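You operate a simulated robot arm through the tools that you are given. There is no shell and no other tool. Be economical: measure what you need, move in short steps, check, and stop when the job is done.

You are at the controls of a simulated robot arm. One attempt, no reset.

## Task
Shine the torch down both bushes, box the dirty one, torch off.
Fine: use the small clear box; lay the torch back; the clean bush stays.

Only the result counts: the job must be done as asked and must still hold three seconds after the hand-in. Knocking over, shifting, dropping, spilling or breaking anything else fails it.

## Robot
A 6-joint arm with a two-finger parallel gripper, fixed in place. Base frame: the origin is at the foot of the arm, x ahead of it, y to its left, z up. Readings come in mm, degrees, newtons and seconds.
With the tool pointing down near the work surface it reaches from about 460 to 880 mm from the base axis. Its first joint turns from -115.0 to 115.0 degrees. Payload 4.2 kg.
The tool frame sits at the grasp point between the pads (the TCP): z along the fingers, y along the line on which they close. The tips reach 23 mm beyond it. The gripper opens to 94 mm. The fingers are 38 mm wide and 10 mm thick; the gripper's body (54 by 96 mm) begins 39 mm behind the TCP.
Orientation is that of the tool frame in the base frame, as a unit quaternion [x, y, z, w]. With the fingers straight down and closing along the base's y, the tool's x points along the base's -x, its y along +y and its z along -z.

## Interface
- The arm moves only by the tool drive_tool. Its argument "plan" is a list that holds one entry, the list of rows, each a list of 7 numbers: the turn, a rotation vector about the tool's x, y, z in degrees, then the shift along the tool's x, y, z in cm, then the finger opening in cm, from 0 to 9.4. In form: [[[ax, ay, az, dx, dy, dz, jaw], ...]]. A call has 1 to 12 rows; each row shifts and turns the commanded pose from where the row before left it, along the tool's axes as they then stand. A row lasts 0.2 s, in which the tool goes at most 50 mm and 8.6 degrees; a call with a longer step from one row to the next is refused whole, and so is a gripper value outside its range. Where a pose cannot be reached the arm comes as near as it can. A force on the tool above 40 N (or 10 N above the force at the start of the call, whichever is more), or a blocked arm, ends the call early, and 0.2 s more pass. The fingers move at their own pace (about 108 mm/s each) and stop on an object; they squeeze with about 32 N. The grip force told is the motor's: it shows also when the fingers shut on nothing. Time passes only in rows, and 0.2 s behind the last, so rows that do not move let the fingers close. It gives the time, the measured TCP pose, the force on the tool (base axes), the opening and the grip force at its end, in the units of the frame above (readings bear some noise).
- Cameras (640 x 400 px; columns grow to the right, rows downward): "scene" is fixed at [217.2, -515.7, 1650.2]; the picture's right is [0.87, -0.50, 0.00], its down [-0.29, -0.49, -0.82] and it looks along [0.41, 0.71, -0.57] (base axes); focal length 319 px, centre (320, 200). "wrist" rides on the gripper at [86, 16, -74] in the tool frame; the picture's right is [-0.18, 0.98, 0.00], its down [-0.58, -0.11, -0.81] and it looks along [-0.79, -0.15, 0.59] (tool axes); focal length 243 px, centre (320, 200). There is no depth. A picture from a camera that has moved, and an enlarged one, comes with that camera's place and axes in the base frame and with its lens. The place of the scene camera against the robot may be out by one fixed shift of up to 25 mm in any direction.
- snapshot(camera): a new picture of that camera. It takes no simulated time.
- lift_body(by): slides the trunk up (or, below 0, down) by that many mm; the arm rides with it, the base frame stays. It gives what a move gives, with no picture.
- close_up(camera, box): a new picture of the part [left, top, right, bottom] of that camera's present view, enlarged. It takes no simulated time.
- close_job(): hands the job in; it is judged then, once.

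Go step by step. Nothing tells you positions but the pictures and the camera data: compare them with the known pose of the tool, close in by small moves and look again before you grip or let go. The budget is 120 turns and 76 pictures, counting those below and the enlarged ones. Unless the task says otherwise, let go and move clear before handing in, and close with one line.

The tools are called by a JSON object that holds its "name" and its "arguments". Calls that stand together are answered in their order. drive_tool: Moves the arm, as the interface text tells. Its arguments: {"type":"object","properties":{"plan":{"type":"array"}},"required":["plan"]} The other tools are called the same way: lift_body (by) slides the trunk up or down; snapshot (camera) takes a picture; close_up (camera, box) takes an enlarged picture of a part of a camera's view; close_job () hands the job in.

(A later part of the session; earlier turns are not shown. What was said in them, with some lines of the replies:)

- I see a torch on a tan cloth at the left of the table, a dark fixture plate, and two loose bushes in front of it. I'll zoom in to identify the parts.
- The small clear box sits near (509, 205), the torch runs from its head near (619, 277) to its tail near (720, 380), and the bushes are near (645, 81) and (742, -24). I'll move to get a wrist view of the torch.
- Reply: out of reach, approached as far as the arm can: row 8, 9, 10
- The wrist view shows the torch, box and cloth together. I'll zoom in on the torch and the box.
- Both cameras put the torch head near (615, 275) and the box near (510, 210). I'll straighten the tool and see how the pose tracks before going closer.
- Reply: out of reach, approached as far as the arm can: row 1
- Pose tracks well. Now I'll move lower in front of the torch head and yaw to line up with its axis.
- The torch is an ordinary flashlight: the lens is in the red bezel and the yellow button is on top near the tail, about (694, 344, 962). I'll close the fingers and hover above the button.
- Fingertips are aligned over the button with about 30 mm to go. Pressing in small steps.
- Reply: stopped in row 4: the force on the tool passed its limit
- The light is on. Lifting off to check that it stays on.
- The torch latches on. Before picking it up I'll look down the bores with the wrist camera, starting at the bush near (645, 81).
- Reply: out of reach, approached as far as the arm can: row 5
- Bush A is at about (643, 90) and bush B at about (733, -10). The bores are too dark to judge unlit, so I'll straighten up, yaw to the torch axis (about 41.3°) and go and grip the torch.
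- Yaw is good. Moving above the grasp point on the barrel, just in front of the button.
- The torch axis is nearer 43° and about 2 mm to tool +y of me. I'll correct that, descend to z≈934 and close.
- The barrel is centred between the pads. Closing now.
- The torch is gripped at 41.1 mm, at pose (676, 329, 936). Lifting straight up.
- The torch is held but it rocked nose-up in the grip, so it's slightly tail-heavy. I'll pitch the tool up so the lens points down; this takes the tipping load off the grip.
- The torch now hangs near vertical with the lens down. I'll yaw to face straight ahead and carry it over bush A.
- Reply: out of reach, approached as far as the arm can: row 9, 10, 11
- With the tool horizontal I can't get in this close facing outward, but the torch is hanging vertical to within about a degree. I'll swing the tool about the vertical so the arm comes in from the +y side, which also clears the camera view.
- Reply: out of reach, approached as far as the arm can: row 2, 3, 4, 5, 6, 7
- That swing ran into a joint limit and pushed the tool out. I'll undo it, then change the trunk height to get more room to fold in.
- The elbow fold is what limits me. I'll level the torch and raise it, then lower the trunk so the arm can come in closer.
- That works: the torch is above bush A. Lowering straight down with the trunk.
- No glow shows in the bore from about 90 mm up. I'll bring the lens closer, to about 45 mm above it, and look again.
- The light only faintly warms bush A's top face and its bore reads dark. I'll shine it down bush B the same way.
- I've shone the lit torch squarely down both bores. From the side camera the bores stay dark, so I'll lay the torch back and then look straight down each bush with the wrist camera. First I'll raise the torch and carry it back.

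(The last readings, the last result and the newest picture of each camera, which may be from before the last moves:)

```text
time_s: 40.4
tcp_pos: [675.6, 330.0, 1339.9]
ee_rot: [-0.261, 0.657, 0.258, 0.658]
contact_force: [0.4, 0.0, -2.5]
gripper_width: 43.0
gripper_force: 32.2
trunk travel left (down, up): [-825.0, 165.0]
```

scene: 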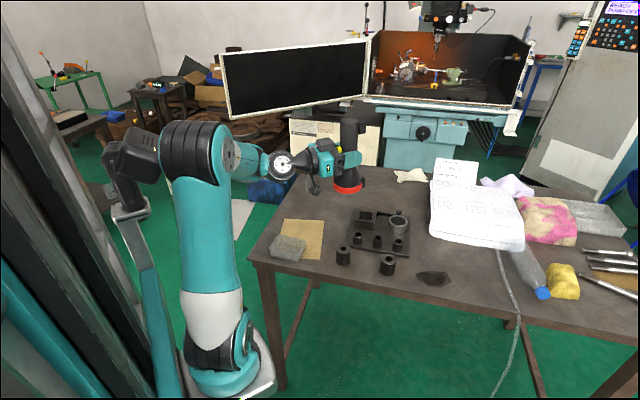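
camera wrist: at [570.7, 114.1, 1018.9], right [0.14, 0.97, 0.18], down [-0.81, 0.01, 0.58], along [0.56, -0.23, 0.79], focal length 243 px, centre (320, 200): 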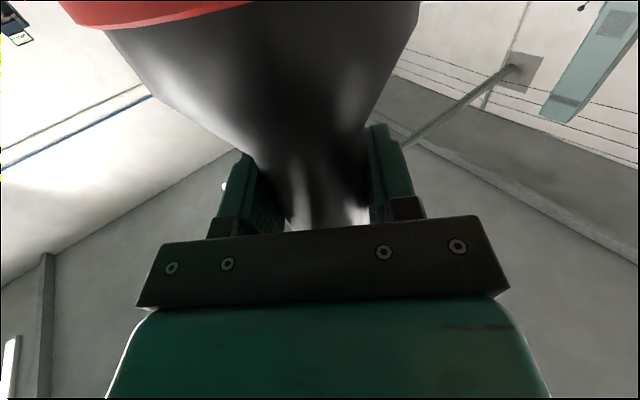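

Trunk is back at its start height. I'll come down and pitch the torch level again.

{"name": "drive_tool", "arguments": {"plan": [[[0, 0, 0, 4, 0, 0, 3.0], [0, 0, 0, 4, 0, 0, 3.0], [0, 0, 0, 4, 0, 0, 3.0], [0, 0, 0, 4, 0, 0, 3.0]]]}}

{"name": "drive_tool", "arguments": {"plan": [[[0, 7, 0, 0, 0, 0, 3.0], [0, 8, 0, 0, 0, 0, 3.0], [0, 8, 0, 0, 0, 0, 3.0], [0, 8, 0, 0, 0, 0, 3.0], [0, 8, 0, 0, 0, 0, 3.0], [0, 8, 0, 0, 0, 0, 3.0], [0, 8, 0, 0, 0, 0, 3.0], [0, 8, 0, 0, 0, 0, 3.0], [0, 8, 0, 0, 0, 0, 3.0], [0, 8, 0, 0, 0, 0, 3.0], [0, 7, 0, 0, 0, 0, 3.0], [0, 4, 0, 0, 0, 0, 3.0]]]}}

{"name": "snapshot", "arguments": {"camera": "wrist"}}

{"name": "close_up", "arguments": {"camera": "scene", "box": [270, 90, 370, 190]}}

```text
time_s: 41.4
tcp_pos: [678.3, 327.8, 1178.8]
ee_rot: [-0.261, 0.656, 0.259, 0.659]
contact_force: [-0.7, -1.0, -3.3]
gripper_width: 42.9
gripper_force: 32.0
trunk travel left (down, up): [-825.0, 165.0]
```

```text
time_s: 44.0
tcp_pos: [675.6, 329.2, 1178.3]
ee_rot: [-0.367, 0.93, -0.002, 0.0]
contact_force: [0.5, -0.3, -2.4]
gripper_width: 42.9
gripper_force: 32.0
trunk travel left (down, up): [-825.0, 165.0]
```

```text
34 pictures are left
camera wrist: at [602.4, 283.5, 1253.0], right [-0.54, 0.84, 0.0], down [0.5, 0.32, 0.81], along [0.68, 0.43, -0.59], focal length 243 px, centre (320, 200)
```

wrist: 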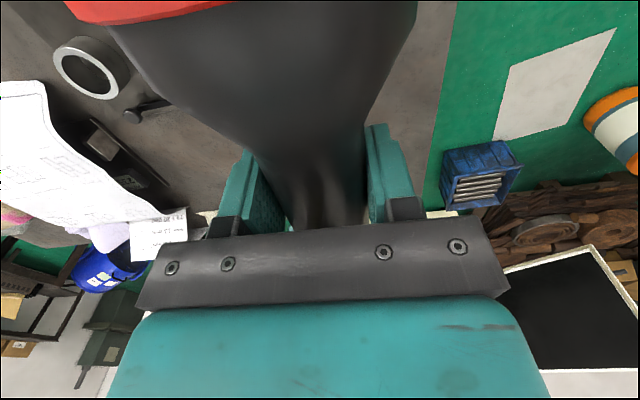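

```text
4.00 times, centred on (320, 140) of scene
camera zoom: at [217.2, -515.7, 1650.2], right [0.87, -0.5, 0.0], down [-0.29, -0.49, -0.82], along [0.41, 0.71, -0.57], focal length 1277 px, centre (320, 440)
```

zoom: 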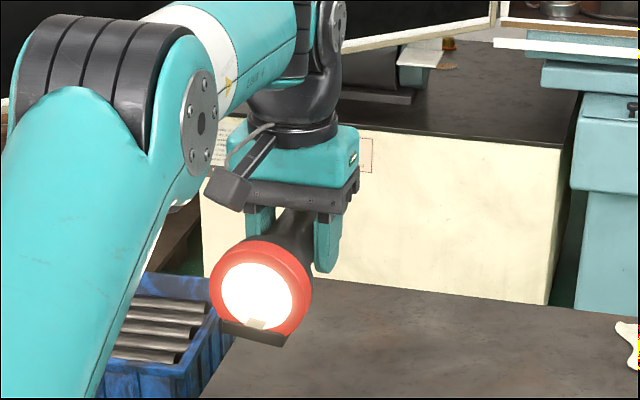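

The torch is level and matches its resting attitude closely. Lowering to just above the table and comparing with the original picture.

{"name": "drive_tool", "arguments": {"plan": [[[0, 0, 0, 0, 0, 4.5, 3.0], [0, 0, 0, 0, 0, 4.5, 3.0], [0, 0, 0, 0, 0, 4.5, 3.0], [0, 0, 0, 0, 0, 4.5, 3.0], [0, 0, 0, 0, 0, 4.0, 3.0], [0, 0, 0, 0, 0, 1.0, 3.0]]]}}

{"name": "close_up", "arguments": {"camera": "scene", "box": [260, 150, 380, 250]}}

```text
time_s: 45.4
tcp_pos: [678.8, 328.4, 946.9]
ee_rot: [-0.367, 0.93, -0.002, 0.002]
contact_force: [0.4, 0.0, -2.5]
gripper_width: 43.1
gripper_force: 32.3
trunk travel left (down, up): [-825.0, 165.0]
```

```text
4.00 times, centred on (320, 200) of scene
camera zoom: at [217.2, -515.7, 1650.2], right [0.87, -0.5, 0.0], down [-0.29, -0.49, -0.82], along [0.41, 0.71, -0.57], focal length 1277 px, centre (320, 200)
```

zoom: 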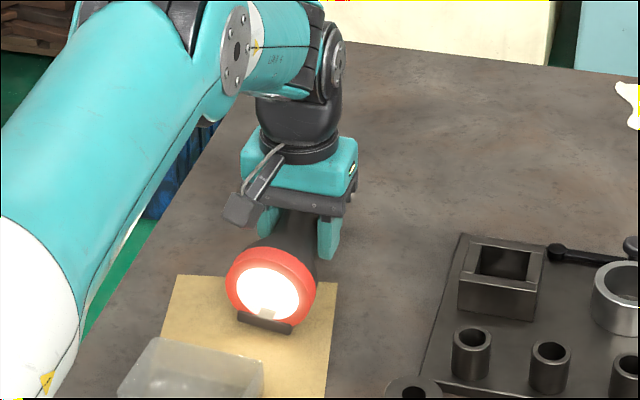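

{"name": "drive_tool", "arguments": {"plan": [[[0, 0, 0, 0, 0, 0.25, 3.0], [0, 0, 0, 0, 0, 0.25, 3.0], [0, 0, 0, 0, 0, 0.25, 3.0]]]}}

{"name": "snapshot", "arguments": {"camera": "wrist"}}

```text
time_s: 46.2
tcp_pos: [679.2, 329.6, 941.6]
ee_rot: [-0.367, 0.93, 0.0, 0.002]
contact_force: [4.0, 1.8, 10.1]
gripper_width: 43.4
gripper_force: 31.9
trunk travel left (down, up): [-825.0, 165.0]
```

```text
31 pictures are left
camera wrist: at [604.3, 283.2, 1016.3], right [-0.54, 0.84, 0.0], down [0.49, 0.32, 0.81], along [0.68, 0.43, -0.59], focal length 243 px, centre (320, 200)
```

wrist: 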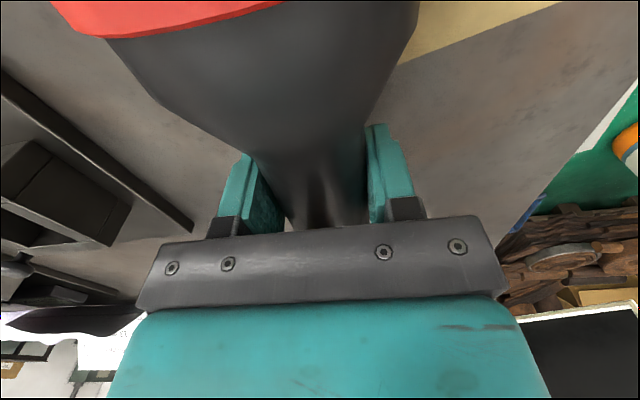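

The nose has touched down (10 N). I'll release gently.

{"name": "drive_tool", "arguments": {"plan": [[[0, 0, 0, 0, 0, 0, 4.4], [0, 0, 0, 0, 0, 0, 4.7], [0, 0, 0, 0, 0, 0, 5.5], [0, 0, 0, 0, 0, 0, 7.5], [0, 0, 0, 0, 0, 0, 9.0]]]}}

{"name": "snapshot", "arguments": {"camera": "wrist"}}

{"name": "close_up", "arguments": {"camera": "scene", "box": [260, 150, 380, 250]}}

```text
time_s: 47.4
tcp_pos: [678.5, 328.4, 940.5]
ee_rot: [-0.367, 0.93, -0.002, 0.0]
contact_force: [0.3, -0.9, 0.1]
gripper_width: 90.1
gripper_force: 0.2
trunk travel left (down, up): [-825.0, 165.0]
```

```text
30 pictures are left
camera wrist: at [603.7, 282.7, 1015.1], right [-0.54, 0.84, 0.0], down [0.5, 0.32, 0.81], along [0.68, 0.43, -0.59], focal length 243 px, centre (320, 200)
```

wrist: 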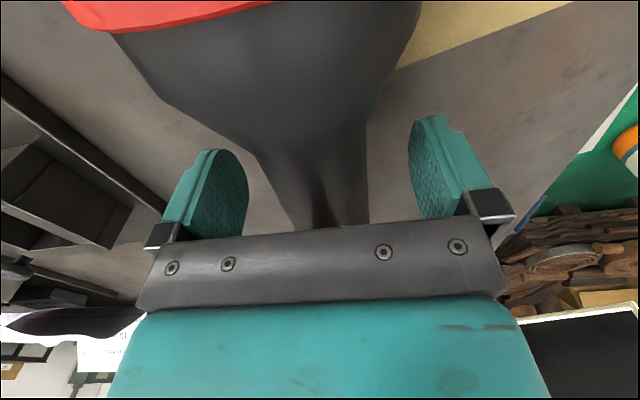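

```text
4.00 times, centred on (320, 200) of scene
camera zoom: at [217.2, -515.7, 1650.2], right [0.87, -0.5, 0.0], down [-0.29, -0.49, -0.82], along [0.41, 0.71, -0.57], focal length 1277 px, centre (320, 200)
```

zoom: 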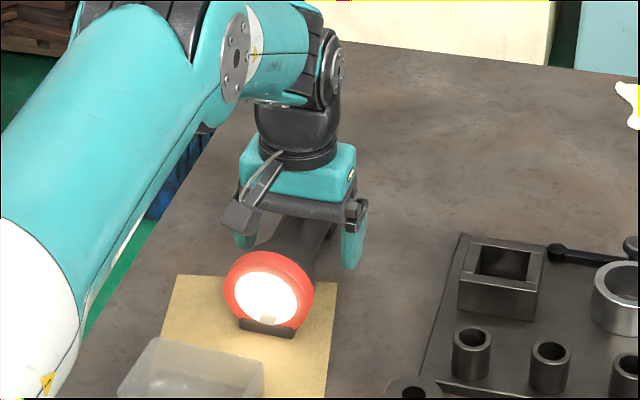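

The torch is back within 2–3 mm of its original spot, still lit. Lifting clear and moving over bush B to look straight down.

{"name": "drive_tool", "arguments": {"plan": [[[0, 0, 0, 0, 0, -4.5, 9.4], [0, 0, 0, 0, 0, -4.5, 9.4], [0, 0, 0, 0, 0, -4.5, 9.4], [0, 0, 0, 0, 0, -4.5, 9.4], [0, 0, 0, 2.21, -3.97, 0, 9.4], [0, 0, 0, 2.21, -3.97, 0, 9.4], [0, 0, 0, 2.21, -3.97, 0, 9.4], [0, 0, 0, 2.21, -3.97, 0, 9.4], [0, 0, 0, 2.21, -3.97, 0, 9.4], [0, 0, 0, 2.21, -3.97, 0, 9.4], [0, 0, 0, 2.21, -3.97, 0, 9.4], [0, 0, 0, 2.21, -3.97, 0, 9.4]]]}}

{"name": "drive_tool", "arguments": {"plan": [[[0, 0, 8.6, 0, 0, 1, 9.4], [0, 0, 8.6, 0, 0, 1, 9.4], [0, 0, 8.6, 0, 0, 1, 9.4], [0, 0, 8.6, 0, 0, 1, 9.4], [0, 0, 8.6, 0, 0, 1, 9.4], [0, 8.5, 0, 0, 0, 0, 9.4], [0, 8.5, 0, 0, 0, 0, 9.4], [0, 8.5, 0, 0, 0, 0, 9.4], [0, 8.5, 0, 0, 0, 0, 9.4]]]}}

{"name": "snapshot", "arguments": {"camera": "wrist"}}

```text
time_s: 50.0
tcp_pos: [762.2, -24.3, 1121.4]
ee_rot: [-0.368, 0.93, -0.002, 0.001]
contact_force: [0.1, -0.3, -0.2]
gripper_width: 94.2
gripper_force: 0.0
trunk travel left (down, up): [-825.0, 165.0]
```

```text
time_s: 52.0
tcp_pos: [764.0, -41.2, 1069.4]
ee_rot: [-0.006, 0.967, -0.022, -0.255]
contact_force: [-0.6, -0.4, -0.1]
gripper_width: 94.3
gripper_force: 0.1
out of reach, approached as far as the arm can: row 9
trunk travel left (down, up): [-825.0, 165.0]
```

```text
28 pictures are left
camera wrist: at [724.6, -20.8, 1176.6], right [0.14, 0.98, -0.13], down [0.91, -0.07, 0.42], along [0.4, -0.17, -0.9], focal length 243 px, centre (320, 200)
```

wrist: 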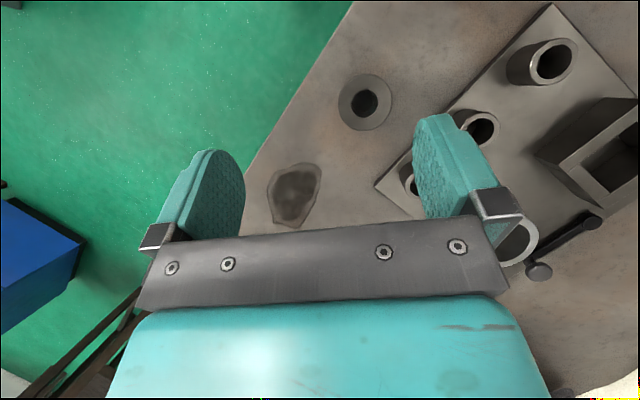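

{"name": "close_up", "arguments": {"camera": "wrist", "box": [345, 83, 385, 123]}}

```text
10.00 times, centred on (365, 103) of wrist
camera zoom: at [724.6, -20.8, 1176.6], right [0.14, 0.98, -0.13], down [0.91, -0.07, 0.42], along [0.4, -0.17, -0.9], focal length 2426 px, centre (-130, 1170)
```

zoom: 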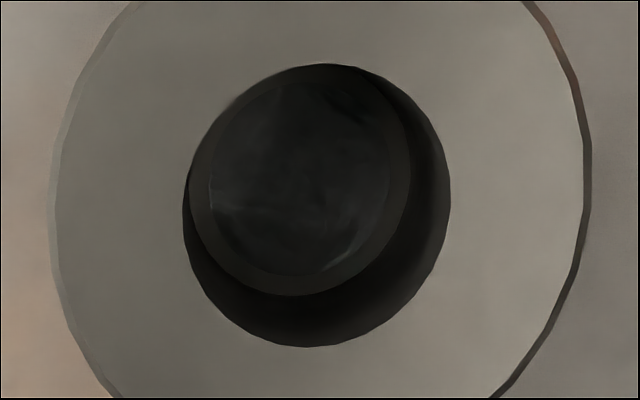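

Bush B has a mottled, smeared disc with a ledge deep inside. I'll compare with bush A from the same viewpoint.

{"name": "drive_tool", "arguments": {"plan": [[[0, 0, 0, 2.65, 3.4, 1.33, 9.4], [0, 0, 0, 2.65, 3.4, 1.33, 9.4], [0, 0, 0, 2.65, 3.4, 1.33, 9.4]]]}}

{"name": "snapshot", "arguments": {"camera": "wrist"}}

```text
time_s: 52.8
tcp_pos: [672.3, 59.5, 1073.8]
ee_rot: [-0.005, 0.967, -0.021, -0.254]
contact_force: [-1.5, -0.7, -0.5]
gripper_width: 93.9
gripper_force: 0.1
trunk travel left (down, up): [-825.0, 165.0]
```

```text
26 pictures are left
camera wrist: at [633.5, 80.1, 1179.0], right [0.14, 0.98, -0.13], down [0.9, -0.07, 0.42], along [0.4, -0.18, -0.9], focal length 243 px, centre (320, 200)
```

wrist: 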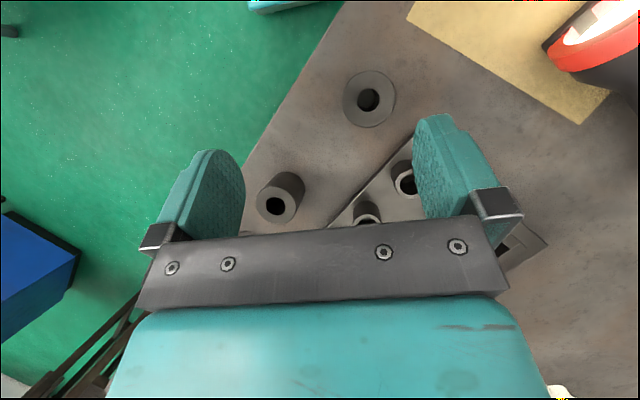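

{"name": "close_up", "arguments": {"camera": "wrist", "box": [349, 79, 389, 119]}}

```text
10.00 times, centred on (369, 99) of wrist
camera zoom: at [633.5, 80.1, 1179.0], right [0.14, 0.98, -0.13], down [0.9, -0.07, 0.42], along [0.4, -0.18, -0.9], focal length 2426 px, centre (-170, 1210)
```

zoom: 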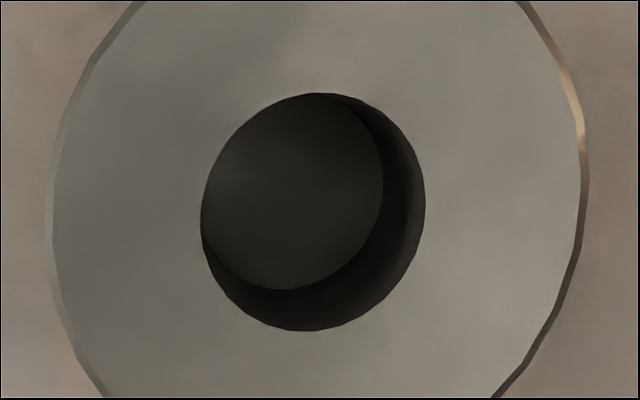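

Bush A is smooth and clean to the bottom, while bush B holds a streaky dark residue disc at the bottom of its bore, so B is the dirty one. I'll straighten the tool and yaw to match the box before gripping B.

{"name": "drive_tool", "arguments": {"plan": [[[0, -7.4, 0, 0, 0, -1, 7.5], [0, -7.4, 0, 0, 0, -1, 7.5], [0, -7.4, 0, 0, 0, -1, 7.5], [0, -7.3, 0, 0, 0, 0, 7.5], [-2.3, 0, 0, 0, 0, 0, 7.5], [0, 0, -8.4, 0, 0, 0, 7.5], [0, 0, -8.4, 0, 0, 0, 7.5], [0, 0, -8.4, 0, 0, 0, 7.5], [0, 0, -8.4, 0, 0, 0, 7.5], [0, 0, -8.4, 0, 0, 0, 7.5]]]}}

```text
time_s: 55.0
tcp_pos: [684.3, 60.4, 1098.9]
ee_rot: [-0.37, 0.929, 0.0, 0.001]
contact_force: [0.0, 0.1, 0.3]
gripper_width: 74.8
gripper_force: 0.1
trunk travel left (down, up): [-825.0, 165.0]
```

{"name": "drive_tool", "arguments": {"plan": [[[0, 0, 0, 0.38, -2.91, 2.9, 7.5], [0, 0, 0, 0.38, -2.91, 2.9, 7.5], [0, 0, 0, 0.38, -2.91, 2.9, 7.5]]]}}

{"name": "snapshot", "arguments": {"camera": "wrist"}}

{"name": "close_up", "arguments": {"camera": "scene", "box": [338, 210, 438, 280]}}

```text
time_s: 55.8
tcp_pos: [736.8, -8.4, 1009.1]
ee_rot: [-0.369, 0.929, 0.0, 0.001]
contact_force: [-0.4, 0.0, 0.6]
gripper_width: 75.0
gripper_force: 0.1
trunk travel left (down, up): [-825.0, 165.0]
```

```text
24 pictures are left
camera wrist: at [662.7, -56.2, 1084.9], right [-0.54, 0.84, 0.0], down [0.5, 0.32, 0.81], along [0.68, 0.44, -0.59], focal length 243 px, centre (320, 200)
```

wrist: 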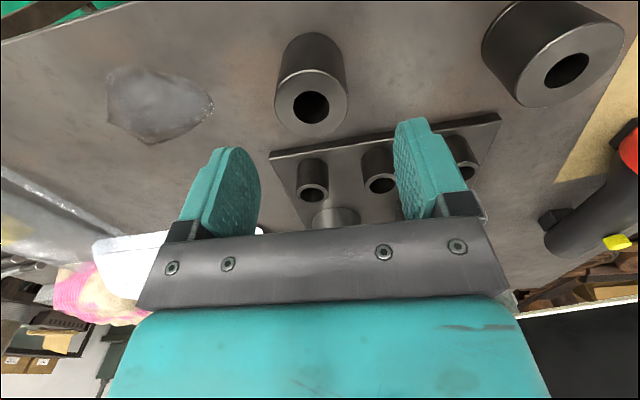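

```text
5.71 times, centred on (388, 245) of scene
camera zoom: at [217.2, -515.7, 1650.2], right [0.87, -0.5, 0.0], down [-0.29, -0.49, -0.82], along [0.41, 0.71, -0.57], focal length 1824 px, centre (-69, -57)
```

zoom: 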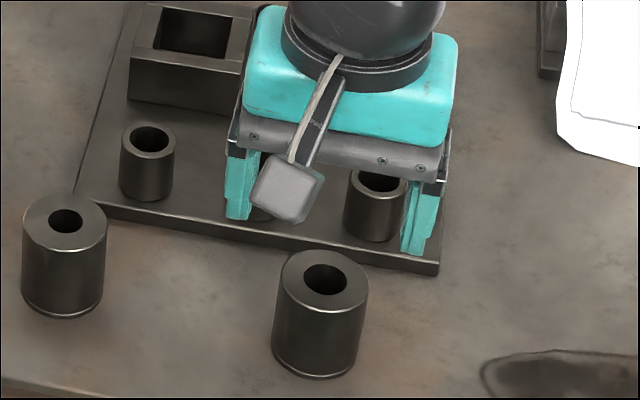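

Bush B's top centre is at about (735.5, -14.5). I'll make a small correction, descend and close.

{"name": "drive_tool", "arguments": {"plan": [[[0, 0, 0, 0.5, -0.37, 1.5, 7.5], [0, 0, 0, 0, 0, 2.2, 7.5], [0, 0, 0, 0, 0, 2.1, 7.5]]]}}

{"name": "snapshot", "arguments": {"camera": "wrist"}}

```text
time_s: 56.6
tcp_pos: [733.4, -16.5, 953.2]
ee_rot: [-0.368, 0.93, 0.002, 0.0]
contact_force: [-0.2, 0.6, 1.4]
gripper_width: 74.8
gripper_force: 0.1
trunk travel left (down, up): [-825.0, 165.0]
```

```text
22 pictures are left
camera wrist: at [660.3, -63.3, 1026.7], right [-0.54, 0.84, 0.0], down [0.5, 0.32, 0.81], along [0.68, 0.44, -0.59], focal length 243 px, centre (320, 200)
```

wrist: 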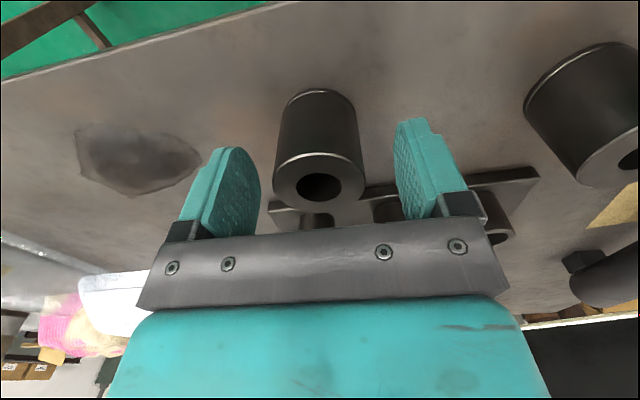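

{"name": "drive_tool", "arguments": {"plan": [[[0, 0, 0, -0.3, 0, 0.2, 6.0], [0, 0, 0, 0, 0, 0, 4.6], [0, 0, 0, 0, 0, 0, 3.5], [0, 0, 0, 0, 0, 0, 3.5]]]}}

{"name": "drive_tool", "arguments": {"plan": [[[0, 0, 0, 0, 0, -1, 3.5], [0, 0, 0, 0, 0, -3, 3.5], [0, 0, 0, 0, 0, -4, 3.5]]]}}

{"name": "close_up", "arguments": {"camera": "scene", "box": [320, 180, 460, 290]}}

```text
time_s: 57.6
tcp_pos: [737.2, -14.8, 950.0]
ee_rot: [-0.368, 0.93, 0.0, 0.0]
contact_force: [2.0, -1.0, 0.8]
gripper_width: 45.6
gripper_force: 31.5
trunk travel left (down, up): [-825.0, 165.0]
```

```text
time_s: 58.4
tcp_pos: [738.3, -14.5, 1031.7]
ee_rot: [-0.368, 0.93, 0.001, 0.0]
contact_force: [0.0, -0.7, -4.4]
gripper_width: 45.8
gripper_force: 31.9
trunk travel left (down, up): [-825.0, 165.0]
```

```text
3.64 times, centred on (390, 235) of scene
camera zoom: at [217.2, -515.7, 1650.2], right [0.87, -0.5, 0.0], down [-0.29, -0.49, -0.82], along [0.41, 0.71, -0.57], focal length 1161 px, centre (66, 73)
```

zoom: 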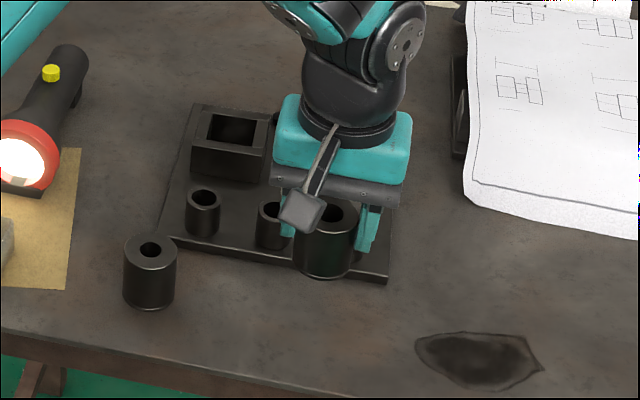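

Bush B is held securely and the table under it is clear. Raising it to clear bush A and carrying it to the box.

{"name": "drive_tool", "arguments": {"plan": [[[0, 0, 0, 0, 0, -4, 3.5], [0, 0, 0, 0, 0, -4, 3.5], [0, 0, 0, 0.14, 4.58, 0, 3.5], [0, 0, 0, 0.14, 4.58, 0, 3.5], [0, 0, 0, 0.14, 4.58, 0, 3.5], [0, 0, 0, 0.14, 4.58, 0, 3.5], [0, 0, 0, 0.14, 4.58, 0, 3.5], [0, 0, 0, 0.14, 4.58, 0, 3.5], [0, 0, 0, 0.14, 4.58, 0, 3.5]]]}}

{"name": "snapshot", "arguments": {"camera": "wrist"}}

{"name": "close_up", "arguments": {"camera": "scene", "box": [230, 160, 350, 280]}}

```text
time_s: 60.4
tcp_pos: [509.5, 213.9, 1112.0]
ee_rot: [-0.368, 0.93, 0.001, 0.001]
contact_force: [0.1, -0.6, -4.9]
gripper_width: 45.7
gripper_force: 32.0
trunk travel left (down, up): [-825.0, 165.0]
```

```text
20 pictures are left
camera wrist: at [436.7, 167.6, 1186.4], right [-0.54, 0.84, 0.0], down [0.5, 0.32, 0.81], along [0.68, 0.43, -0.59], focal length 243 px, centre (320, 200)
```

wrist: 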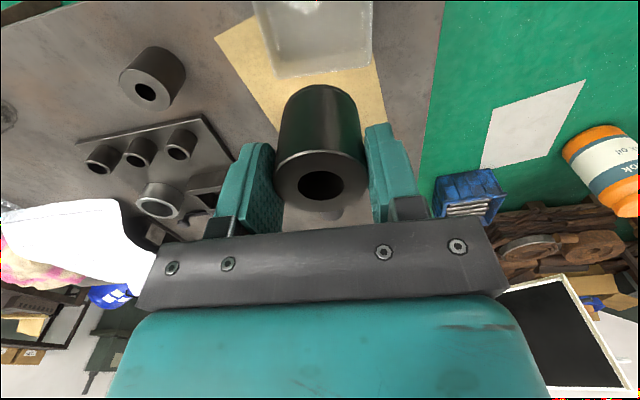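

```text
3.33 times, centred on (290, 220) of scene
camera zoom: at [217.2, -515.7, 1650.2], right [0.87, -0.5, 0.0], down [-0.29, -0.49, -0.82], along [0.41, 0.71, -0.57], focal length 1064 px, centre (420, 133)
```

zoom: 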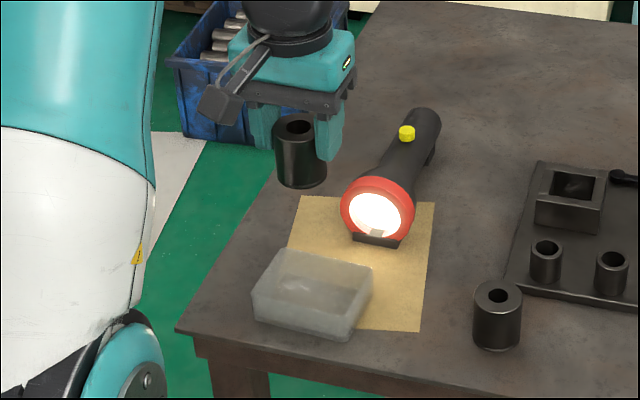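

The box centre works out to about (512.5, 210.5). I'll nudge over, match its yaw and lower to just above the rim for a check.

{"name": "drive_tool", "arguments": {"plan": [[[0, 0, 2, -0.15, -0.5, 2, 3.5], [0, 0, 0, 0, 0, 4, 3.5], [0, 0, 0, 0, 0, 3.7, 3.5]]]}}

{"name": "snapshot", "arguments": {"camera": "wrist"}}

{"name": "close_up", "arguments": {"camera": "scene", "box": [257, 205, 327, 265]}}

```text
time_s: 61.2
tcp_pos: [513.1, 212.5, 1013.8]
ee_rot: [-0.353, 0.936, 0.001, 0.001]
contact_force: [-0.5, -0.2, -3.4]
gripper_width: 45.5
gripper_force: 32.2
trunk travel left (down, up): [-825.0, 165.0]
```

```text
18 pictures are left
camera wrist: at [437.9, 168.2, 1088.2], right [-0.51, 0.86, 0.0], down [0.51, 0.3, 0.81], along [0.69, 0.41, -0.59], focal length 243 px, centre (320, 200)
```

wrist: 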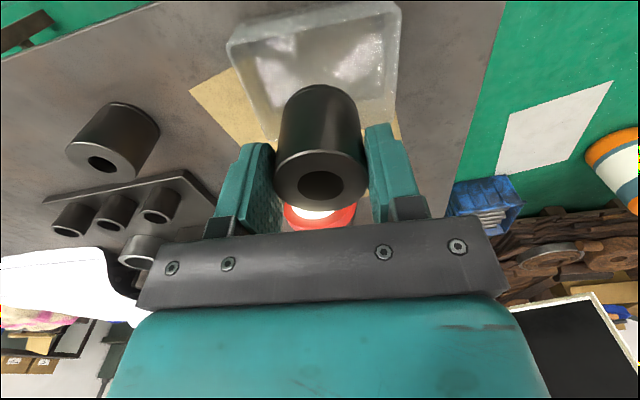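

```text
6.67 times, centred on (292, 235) of scene
camera zoom: at [217.2, -515.7, 1650.2], right [0.87, -0.5, 0.0], down [-0.29, -0.49, -0.82], along [0.41, 0.71, -0.57], focal length 2128 px, centre (507, -33)
```

zoom: 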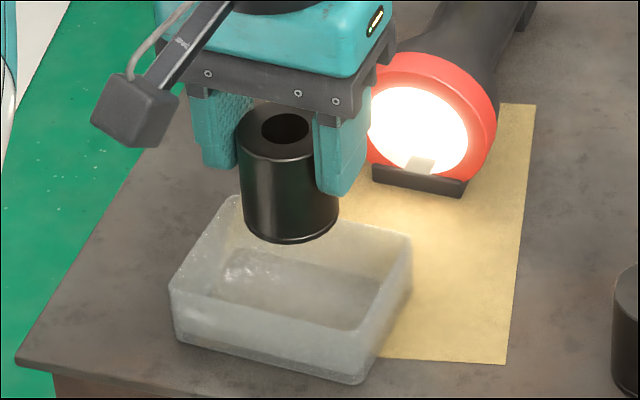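

Aligned within a few millimetres. Lowering into the box.

{"name": "drive_tool", "arguments": {"plan": [[[0, 0, 0, 0, 0, 2.5, 3.5], [0, 0, 0, 0, 0, 2.0, 3.5], [0, 0, 0, 0, 0, 0.7, 3.5], [0, 0, 0, 0, 0, 0.25, 3.5], [0, 0, 0, 0, 0, 0.2, 3.5]]]}}

{"name": "close_up", "arguments": {"camera": "scene", "box": [257, 205, 327, 265]}}

```text
time_s: 62.4
tcp_pos: [513.3, 209.1, 956.9]
ee_rot: [-0.352, 0.936, 0.001, 0.001]
contact_force: [-0.1, -0.3, -4.0]
gripper_width: 45.8
gripper_force: 32.0
trunk travel left (down, up): [-825.0, 165.0]
```

```text
6.67 times, centred on (292, 235) of scene
camera zoom: at [217.2, -515.7, 1650.2], right [0.87, -0.5, 0.0], down [-0.29, -0.49, -0.82], along [0.41, 0.71, -0.57], focal length 2128 px, centre (507, -33)
```

zoom: 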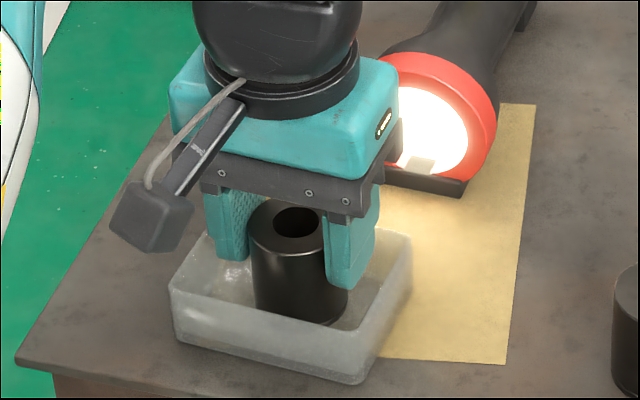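

{"name": "drive_tool", "arguments": {"plan": [[[0, 0, 0, 0, 0, 0.15, 3.5], [0, 0, 0, 0, 0, 0.15, 3.5]]]}}

```text
time_s: 63.0
tcp_pos: [514.7, 210.7, 955.9]
ee_rot: [-0.352, 0.936, 0.002, 0.0]
contact_force: [0.1, -0.5, -2.6]
gripper_width: 45.8
gripper_force: 32.0
trunk travel left (down, up): [-825.0, 165.0]
```

{"name": "drive_tool", "arguments": {"plan": [[[0, 0, 0, 0, 0, 0.15, 3.5], [0, 0, 0, 0, 0, 0.15, 3.5], [0, 0, 0, 0, 0, 0, 3.5]]]}}

```text
time_s: 63.8
tcp_pos: [515.5, 211.8, 953.2]
ee_rot: [-0.351, 0.936, 0.001, 0.003]
contact_force: [1.1, -0.4, 23.1]
gripper_width: 45.4
gripper_force: 31.9
trunk travel left (down, up): [-825.0, 165.0]
```

Contact with the box floor. Easing the load and opening only a little, then rising straight out.

{"name": "drive_tool", "arguments": {"plan": [[[0, 0, 0, 0, 0, -0.1, 3.5], [0, 0, 0, 0, 0, 0, 5.6], [0, 0, 0, 0, 0, 0, 5.6], [0, 0, 0, 0, 0, -1, 5.8], [0, 0, 0, 0, 0, -3, 5.8], [0, 0, 0, 0, 0, -4.5, 5.8], [0, 0, 0, 0, 0, -4.5, 5.8], [0, 0, 0, 0, 0, -4, 0]]]}}

{"name": "snapshot", "arguments": {"camera": "wrist"}}

{"name": "close_up", "arguments": {"camera": "scene", "box": [250, 170, 350, 270]}}

```text
time_s: 65.6
tcp_pos: [514.0, 207.3, 1122.8]
ee_rot: [-0.352, 0.936, 0.001, 0.0]
contact_force: [-0.3, 0.4, -1.2]
gripper_width: 0.0
gripper_force: 29.5
trunk travel left (down, up): [-825.0, 165.0]
```

```text
15 pictures are left
camera wrist: at [438.8, 163.1, 1197.1], right [-0.51, 0.86, 0.0], down [0.51, 0.3, 0.81], along [0.69, 0.41, -0.59], focal length 243 px, centre (320, 200)
```

wrist: 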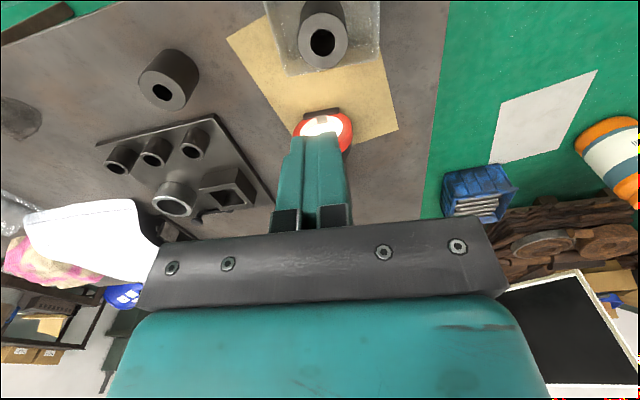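

```text
4.00 times, centred on (300, 220) of scene
camera zoom: at [217.2, -515.7, 1650.2], right [0.87, -0.5, 0.0], down [-0.29, -0.49, -0.82], along [0.41, 0.71, -0.57], focal length 1277 px, centre (400, 120)
```

zoom: 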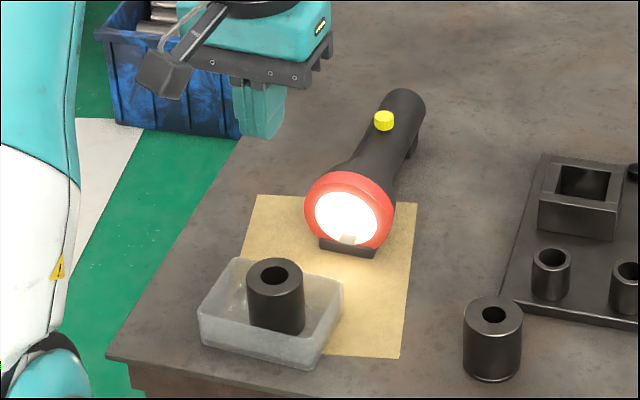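

The dirty bush is standing in the small clear box. Now I'll hover with closed fingers over the torch button to switch it off.

{"name": "drive_tool", "arguments": {"plan": [[[0, 0, 0, -3.73, -0.3, 1.85, 0], [0, 0, 0, -3.73, -0.3, 1.85, 0], [0, 0, 0, -3.73, -0.3, 1.85, 0], [0, 0, 0, -3.73, -0.3, 1.85, 0], [0, 0, 0, -3.73, -0.3, 1.85, 0], [0, 0, 0, -3.73, -0.3, 1.85, 0]]]}}

{"name": "snapshot", "arguments": {"camera": "wrist"}}

```text
time_s: 67.0
tcp_pos: [698.8, 341.3, 1008.9]
ee_rot: [-0.352, 0.936, 0.0, 0.0]
contact_force: [0.3, 0.5, 0.2]
gripper_width: 0.0
gripper_force: 32.6
trunk travel left (down, up): [-825.0, 165.0]
```

```text
13 pictures are left
camera wrist: at [622.3, 297.5, 1084.7], right [-0.51, 0.86, 0.0], down [0.51, 0.3, 0.81], along [0.69, 0.41, -0.59], focal length 243 px, centre (320, 200)
```

wrist: 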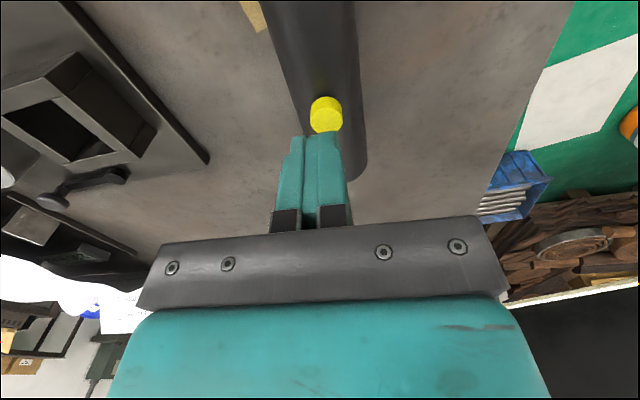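

{"name": "drive_tool", "arguments": {"plan": [[[0, 0, 0, 0.35, 0.45, 0, 0], [0, 0, 0, 0, 0, 1.4, 0], [0, 0, 0, 0, 0, 0.2, 0], [0, 0, 0, 0, 0, 0.2, 0], [0, 0, 0, 0, 0, 0.2, 0], [0, 0, 0, 0, 0, 0.2, 0]]]}}

{"name": "close_up", "arguments": {"camera": "scene", "box": [260, 150, 380, 250]}}

```text
time_s: 68.4
tcp_pos: [690.0, 344.6, 991.5]
ee_rot: [-0.353, 0.936, 0.001, 0.001]
contact_force: [-0.2, -0.2, 8.9]
gripper_width: 0.0
gripper_force: 32.2
trunk travel left (down, up): [-825.0, 165.0]
```

```text
4.00 times, centred on (320, 200) of scene
camera zoom: at [217.2, -515.7, 1650.2], right [0.87, -0.5, 0.0], down [-0.29, -0.49, -0.82], along [0.41, 0.71, -0.57], focal length 1277 px, centre (320, 200)
```

zoom: 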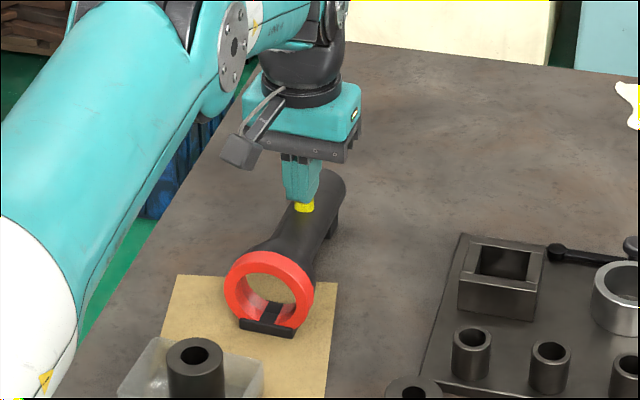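

The light is off. Lifting clear and checking that it stays off and everything is in place.

{"name": "drive_tool", "arguments": {"plan": [[[0, 0, 0, 0, 0, -3, 0], [0, 0, 0, 0, 0, -4.5, 0], [0, 0, 0, 0, 0, -4.5, 0], [0, 0, 0, 0, 0, -4.5, 0], [0, 0, 0, 0, 0, 0, 0]]]}}

{"name": "snapshot", "arguments": {"camera": "scene"}}

{"name": "close_up", "arguments": {"camera": "scene", "box": [260, 170, 400, 280]}}

```text
time_s: 69.6
tcp_pos: [689.1, 342.6, 1156.4]
ee_rot: [-0.353, 0.936, 0.002, 0.0]
contact_force: [-0.2, 0.1, 0.4]
gripper_width: 0.0
gripper_force: 32.7
trunk travel left (down, up): [-825.0, 165.0]
```

```text
11 pictures are left
```

scene: 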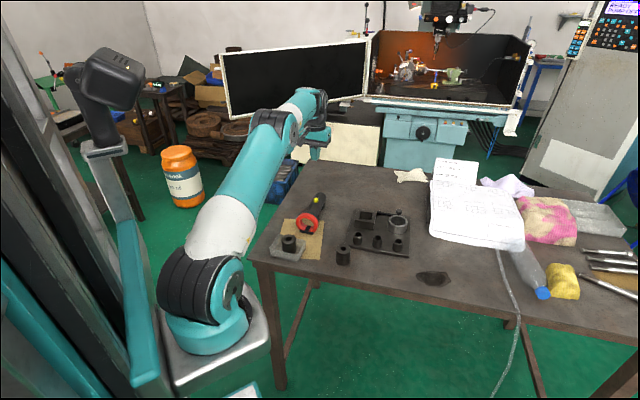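

```text
3.64 times, centred on (330, 225) of scene
camera zoom: at [217.2, -515.7, 1650.2], right [0.87, -0.5, 0.0], down [-0.29, -0.49, -0.82], along [0.41, 0.71, -0.57], focal length 1161 px, centre (284, 109)
```

zoom: 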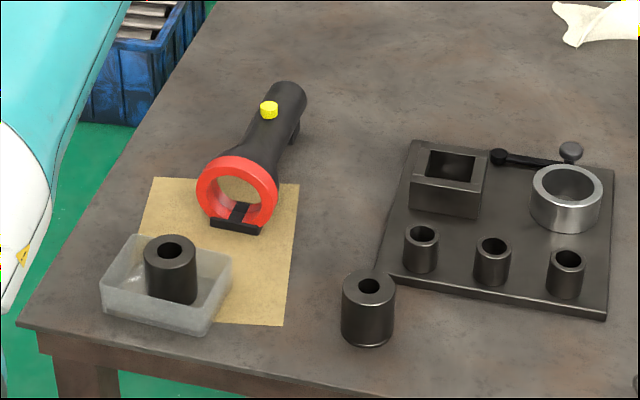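

Everything is in place and the torch is off. As a last sanity check I'll look down the boxed bush to confirm the residue is in that bush and wasn't a mark on the table.

{"name": "drive_tool", "arguments": {"plan": [[[0, 0, 0, 3.6, 0, 0, 0], [0, 0, 0, 3.6, 0, 0, 0], [0, 0, 0, 3.6, 0, 0, 0], [0, 0, 0, 3.6, 0, 0, 0], [0, 0, 0, 3.6, 0, 0, 0], [0, 6, 0, 0, 0, 0, 0], [0, 6, 0, 0, 0, 0, 0]]]}}

{"name": "snapshot", "arguments": {"camera": "wrist"}}

```text
time_s: 71.2
tcp_pos: [553.9, 225.7, 1153.5]
ee_rot: [-0.349, 0.931, -0.036, -0.097]
contact_force: [-0.7, -0.5, 0.6]
gripper_width: 0.1
gripper_force: 31.7
trunk travel left (down, up): [-825.0, 165.0]
```

```text
9 pictures are left
camera wrist: at [491.4, 192.3, 1244.8], right [-0.51, 0.86, -0.04], down [0.63, 0.4, 0.67], along [0.59, 0.32, -0.74], focal length 243 px, centre (320, 200)
```

wrist: 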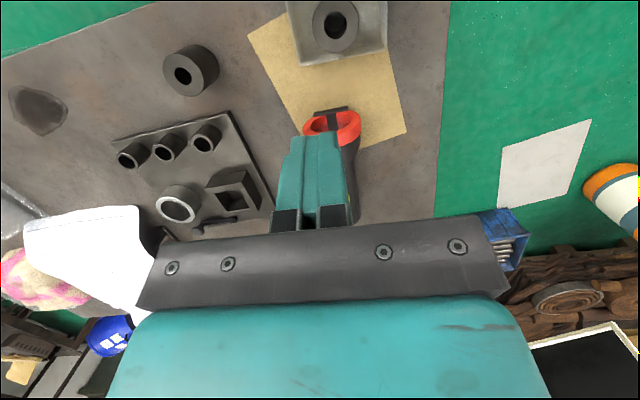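

{"name": "close_up", "arguments": {"camera": "wrist", "box": [315, 6, 355, 46]}}

```text
10.00 times, centred on (335, 26) of wrist
camera zoom: at [491.4, 192.3, 1244.8], right [-0.51, 0.86, -0.04], down [0.63, 0.4, 0.67], along [0.59, 0.32, -0.74], focal length 2426 px, centre (170, 1940)
```

zoom: 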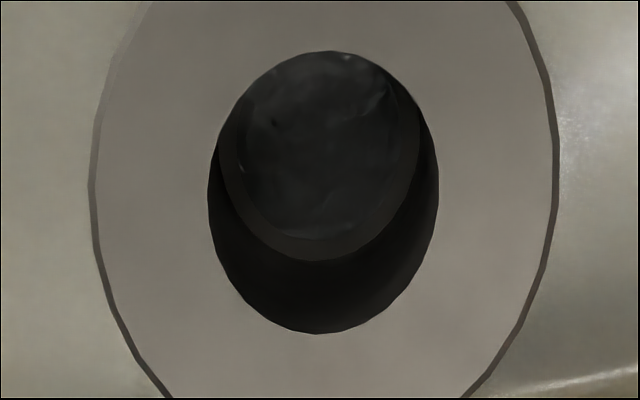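

The residue disc is still inside the boxed bush, so it is the dirty one. The arm is clear, so I'm handing in.

{"name": "close_job", "arguments": {}}

```text
The job is handed in.
```

I shone the lit torch down both bushes and put the dirty one in the small clear box. The torch is off and laid back within a few millimetres of where it was, and the clean bush was not moved.
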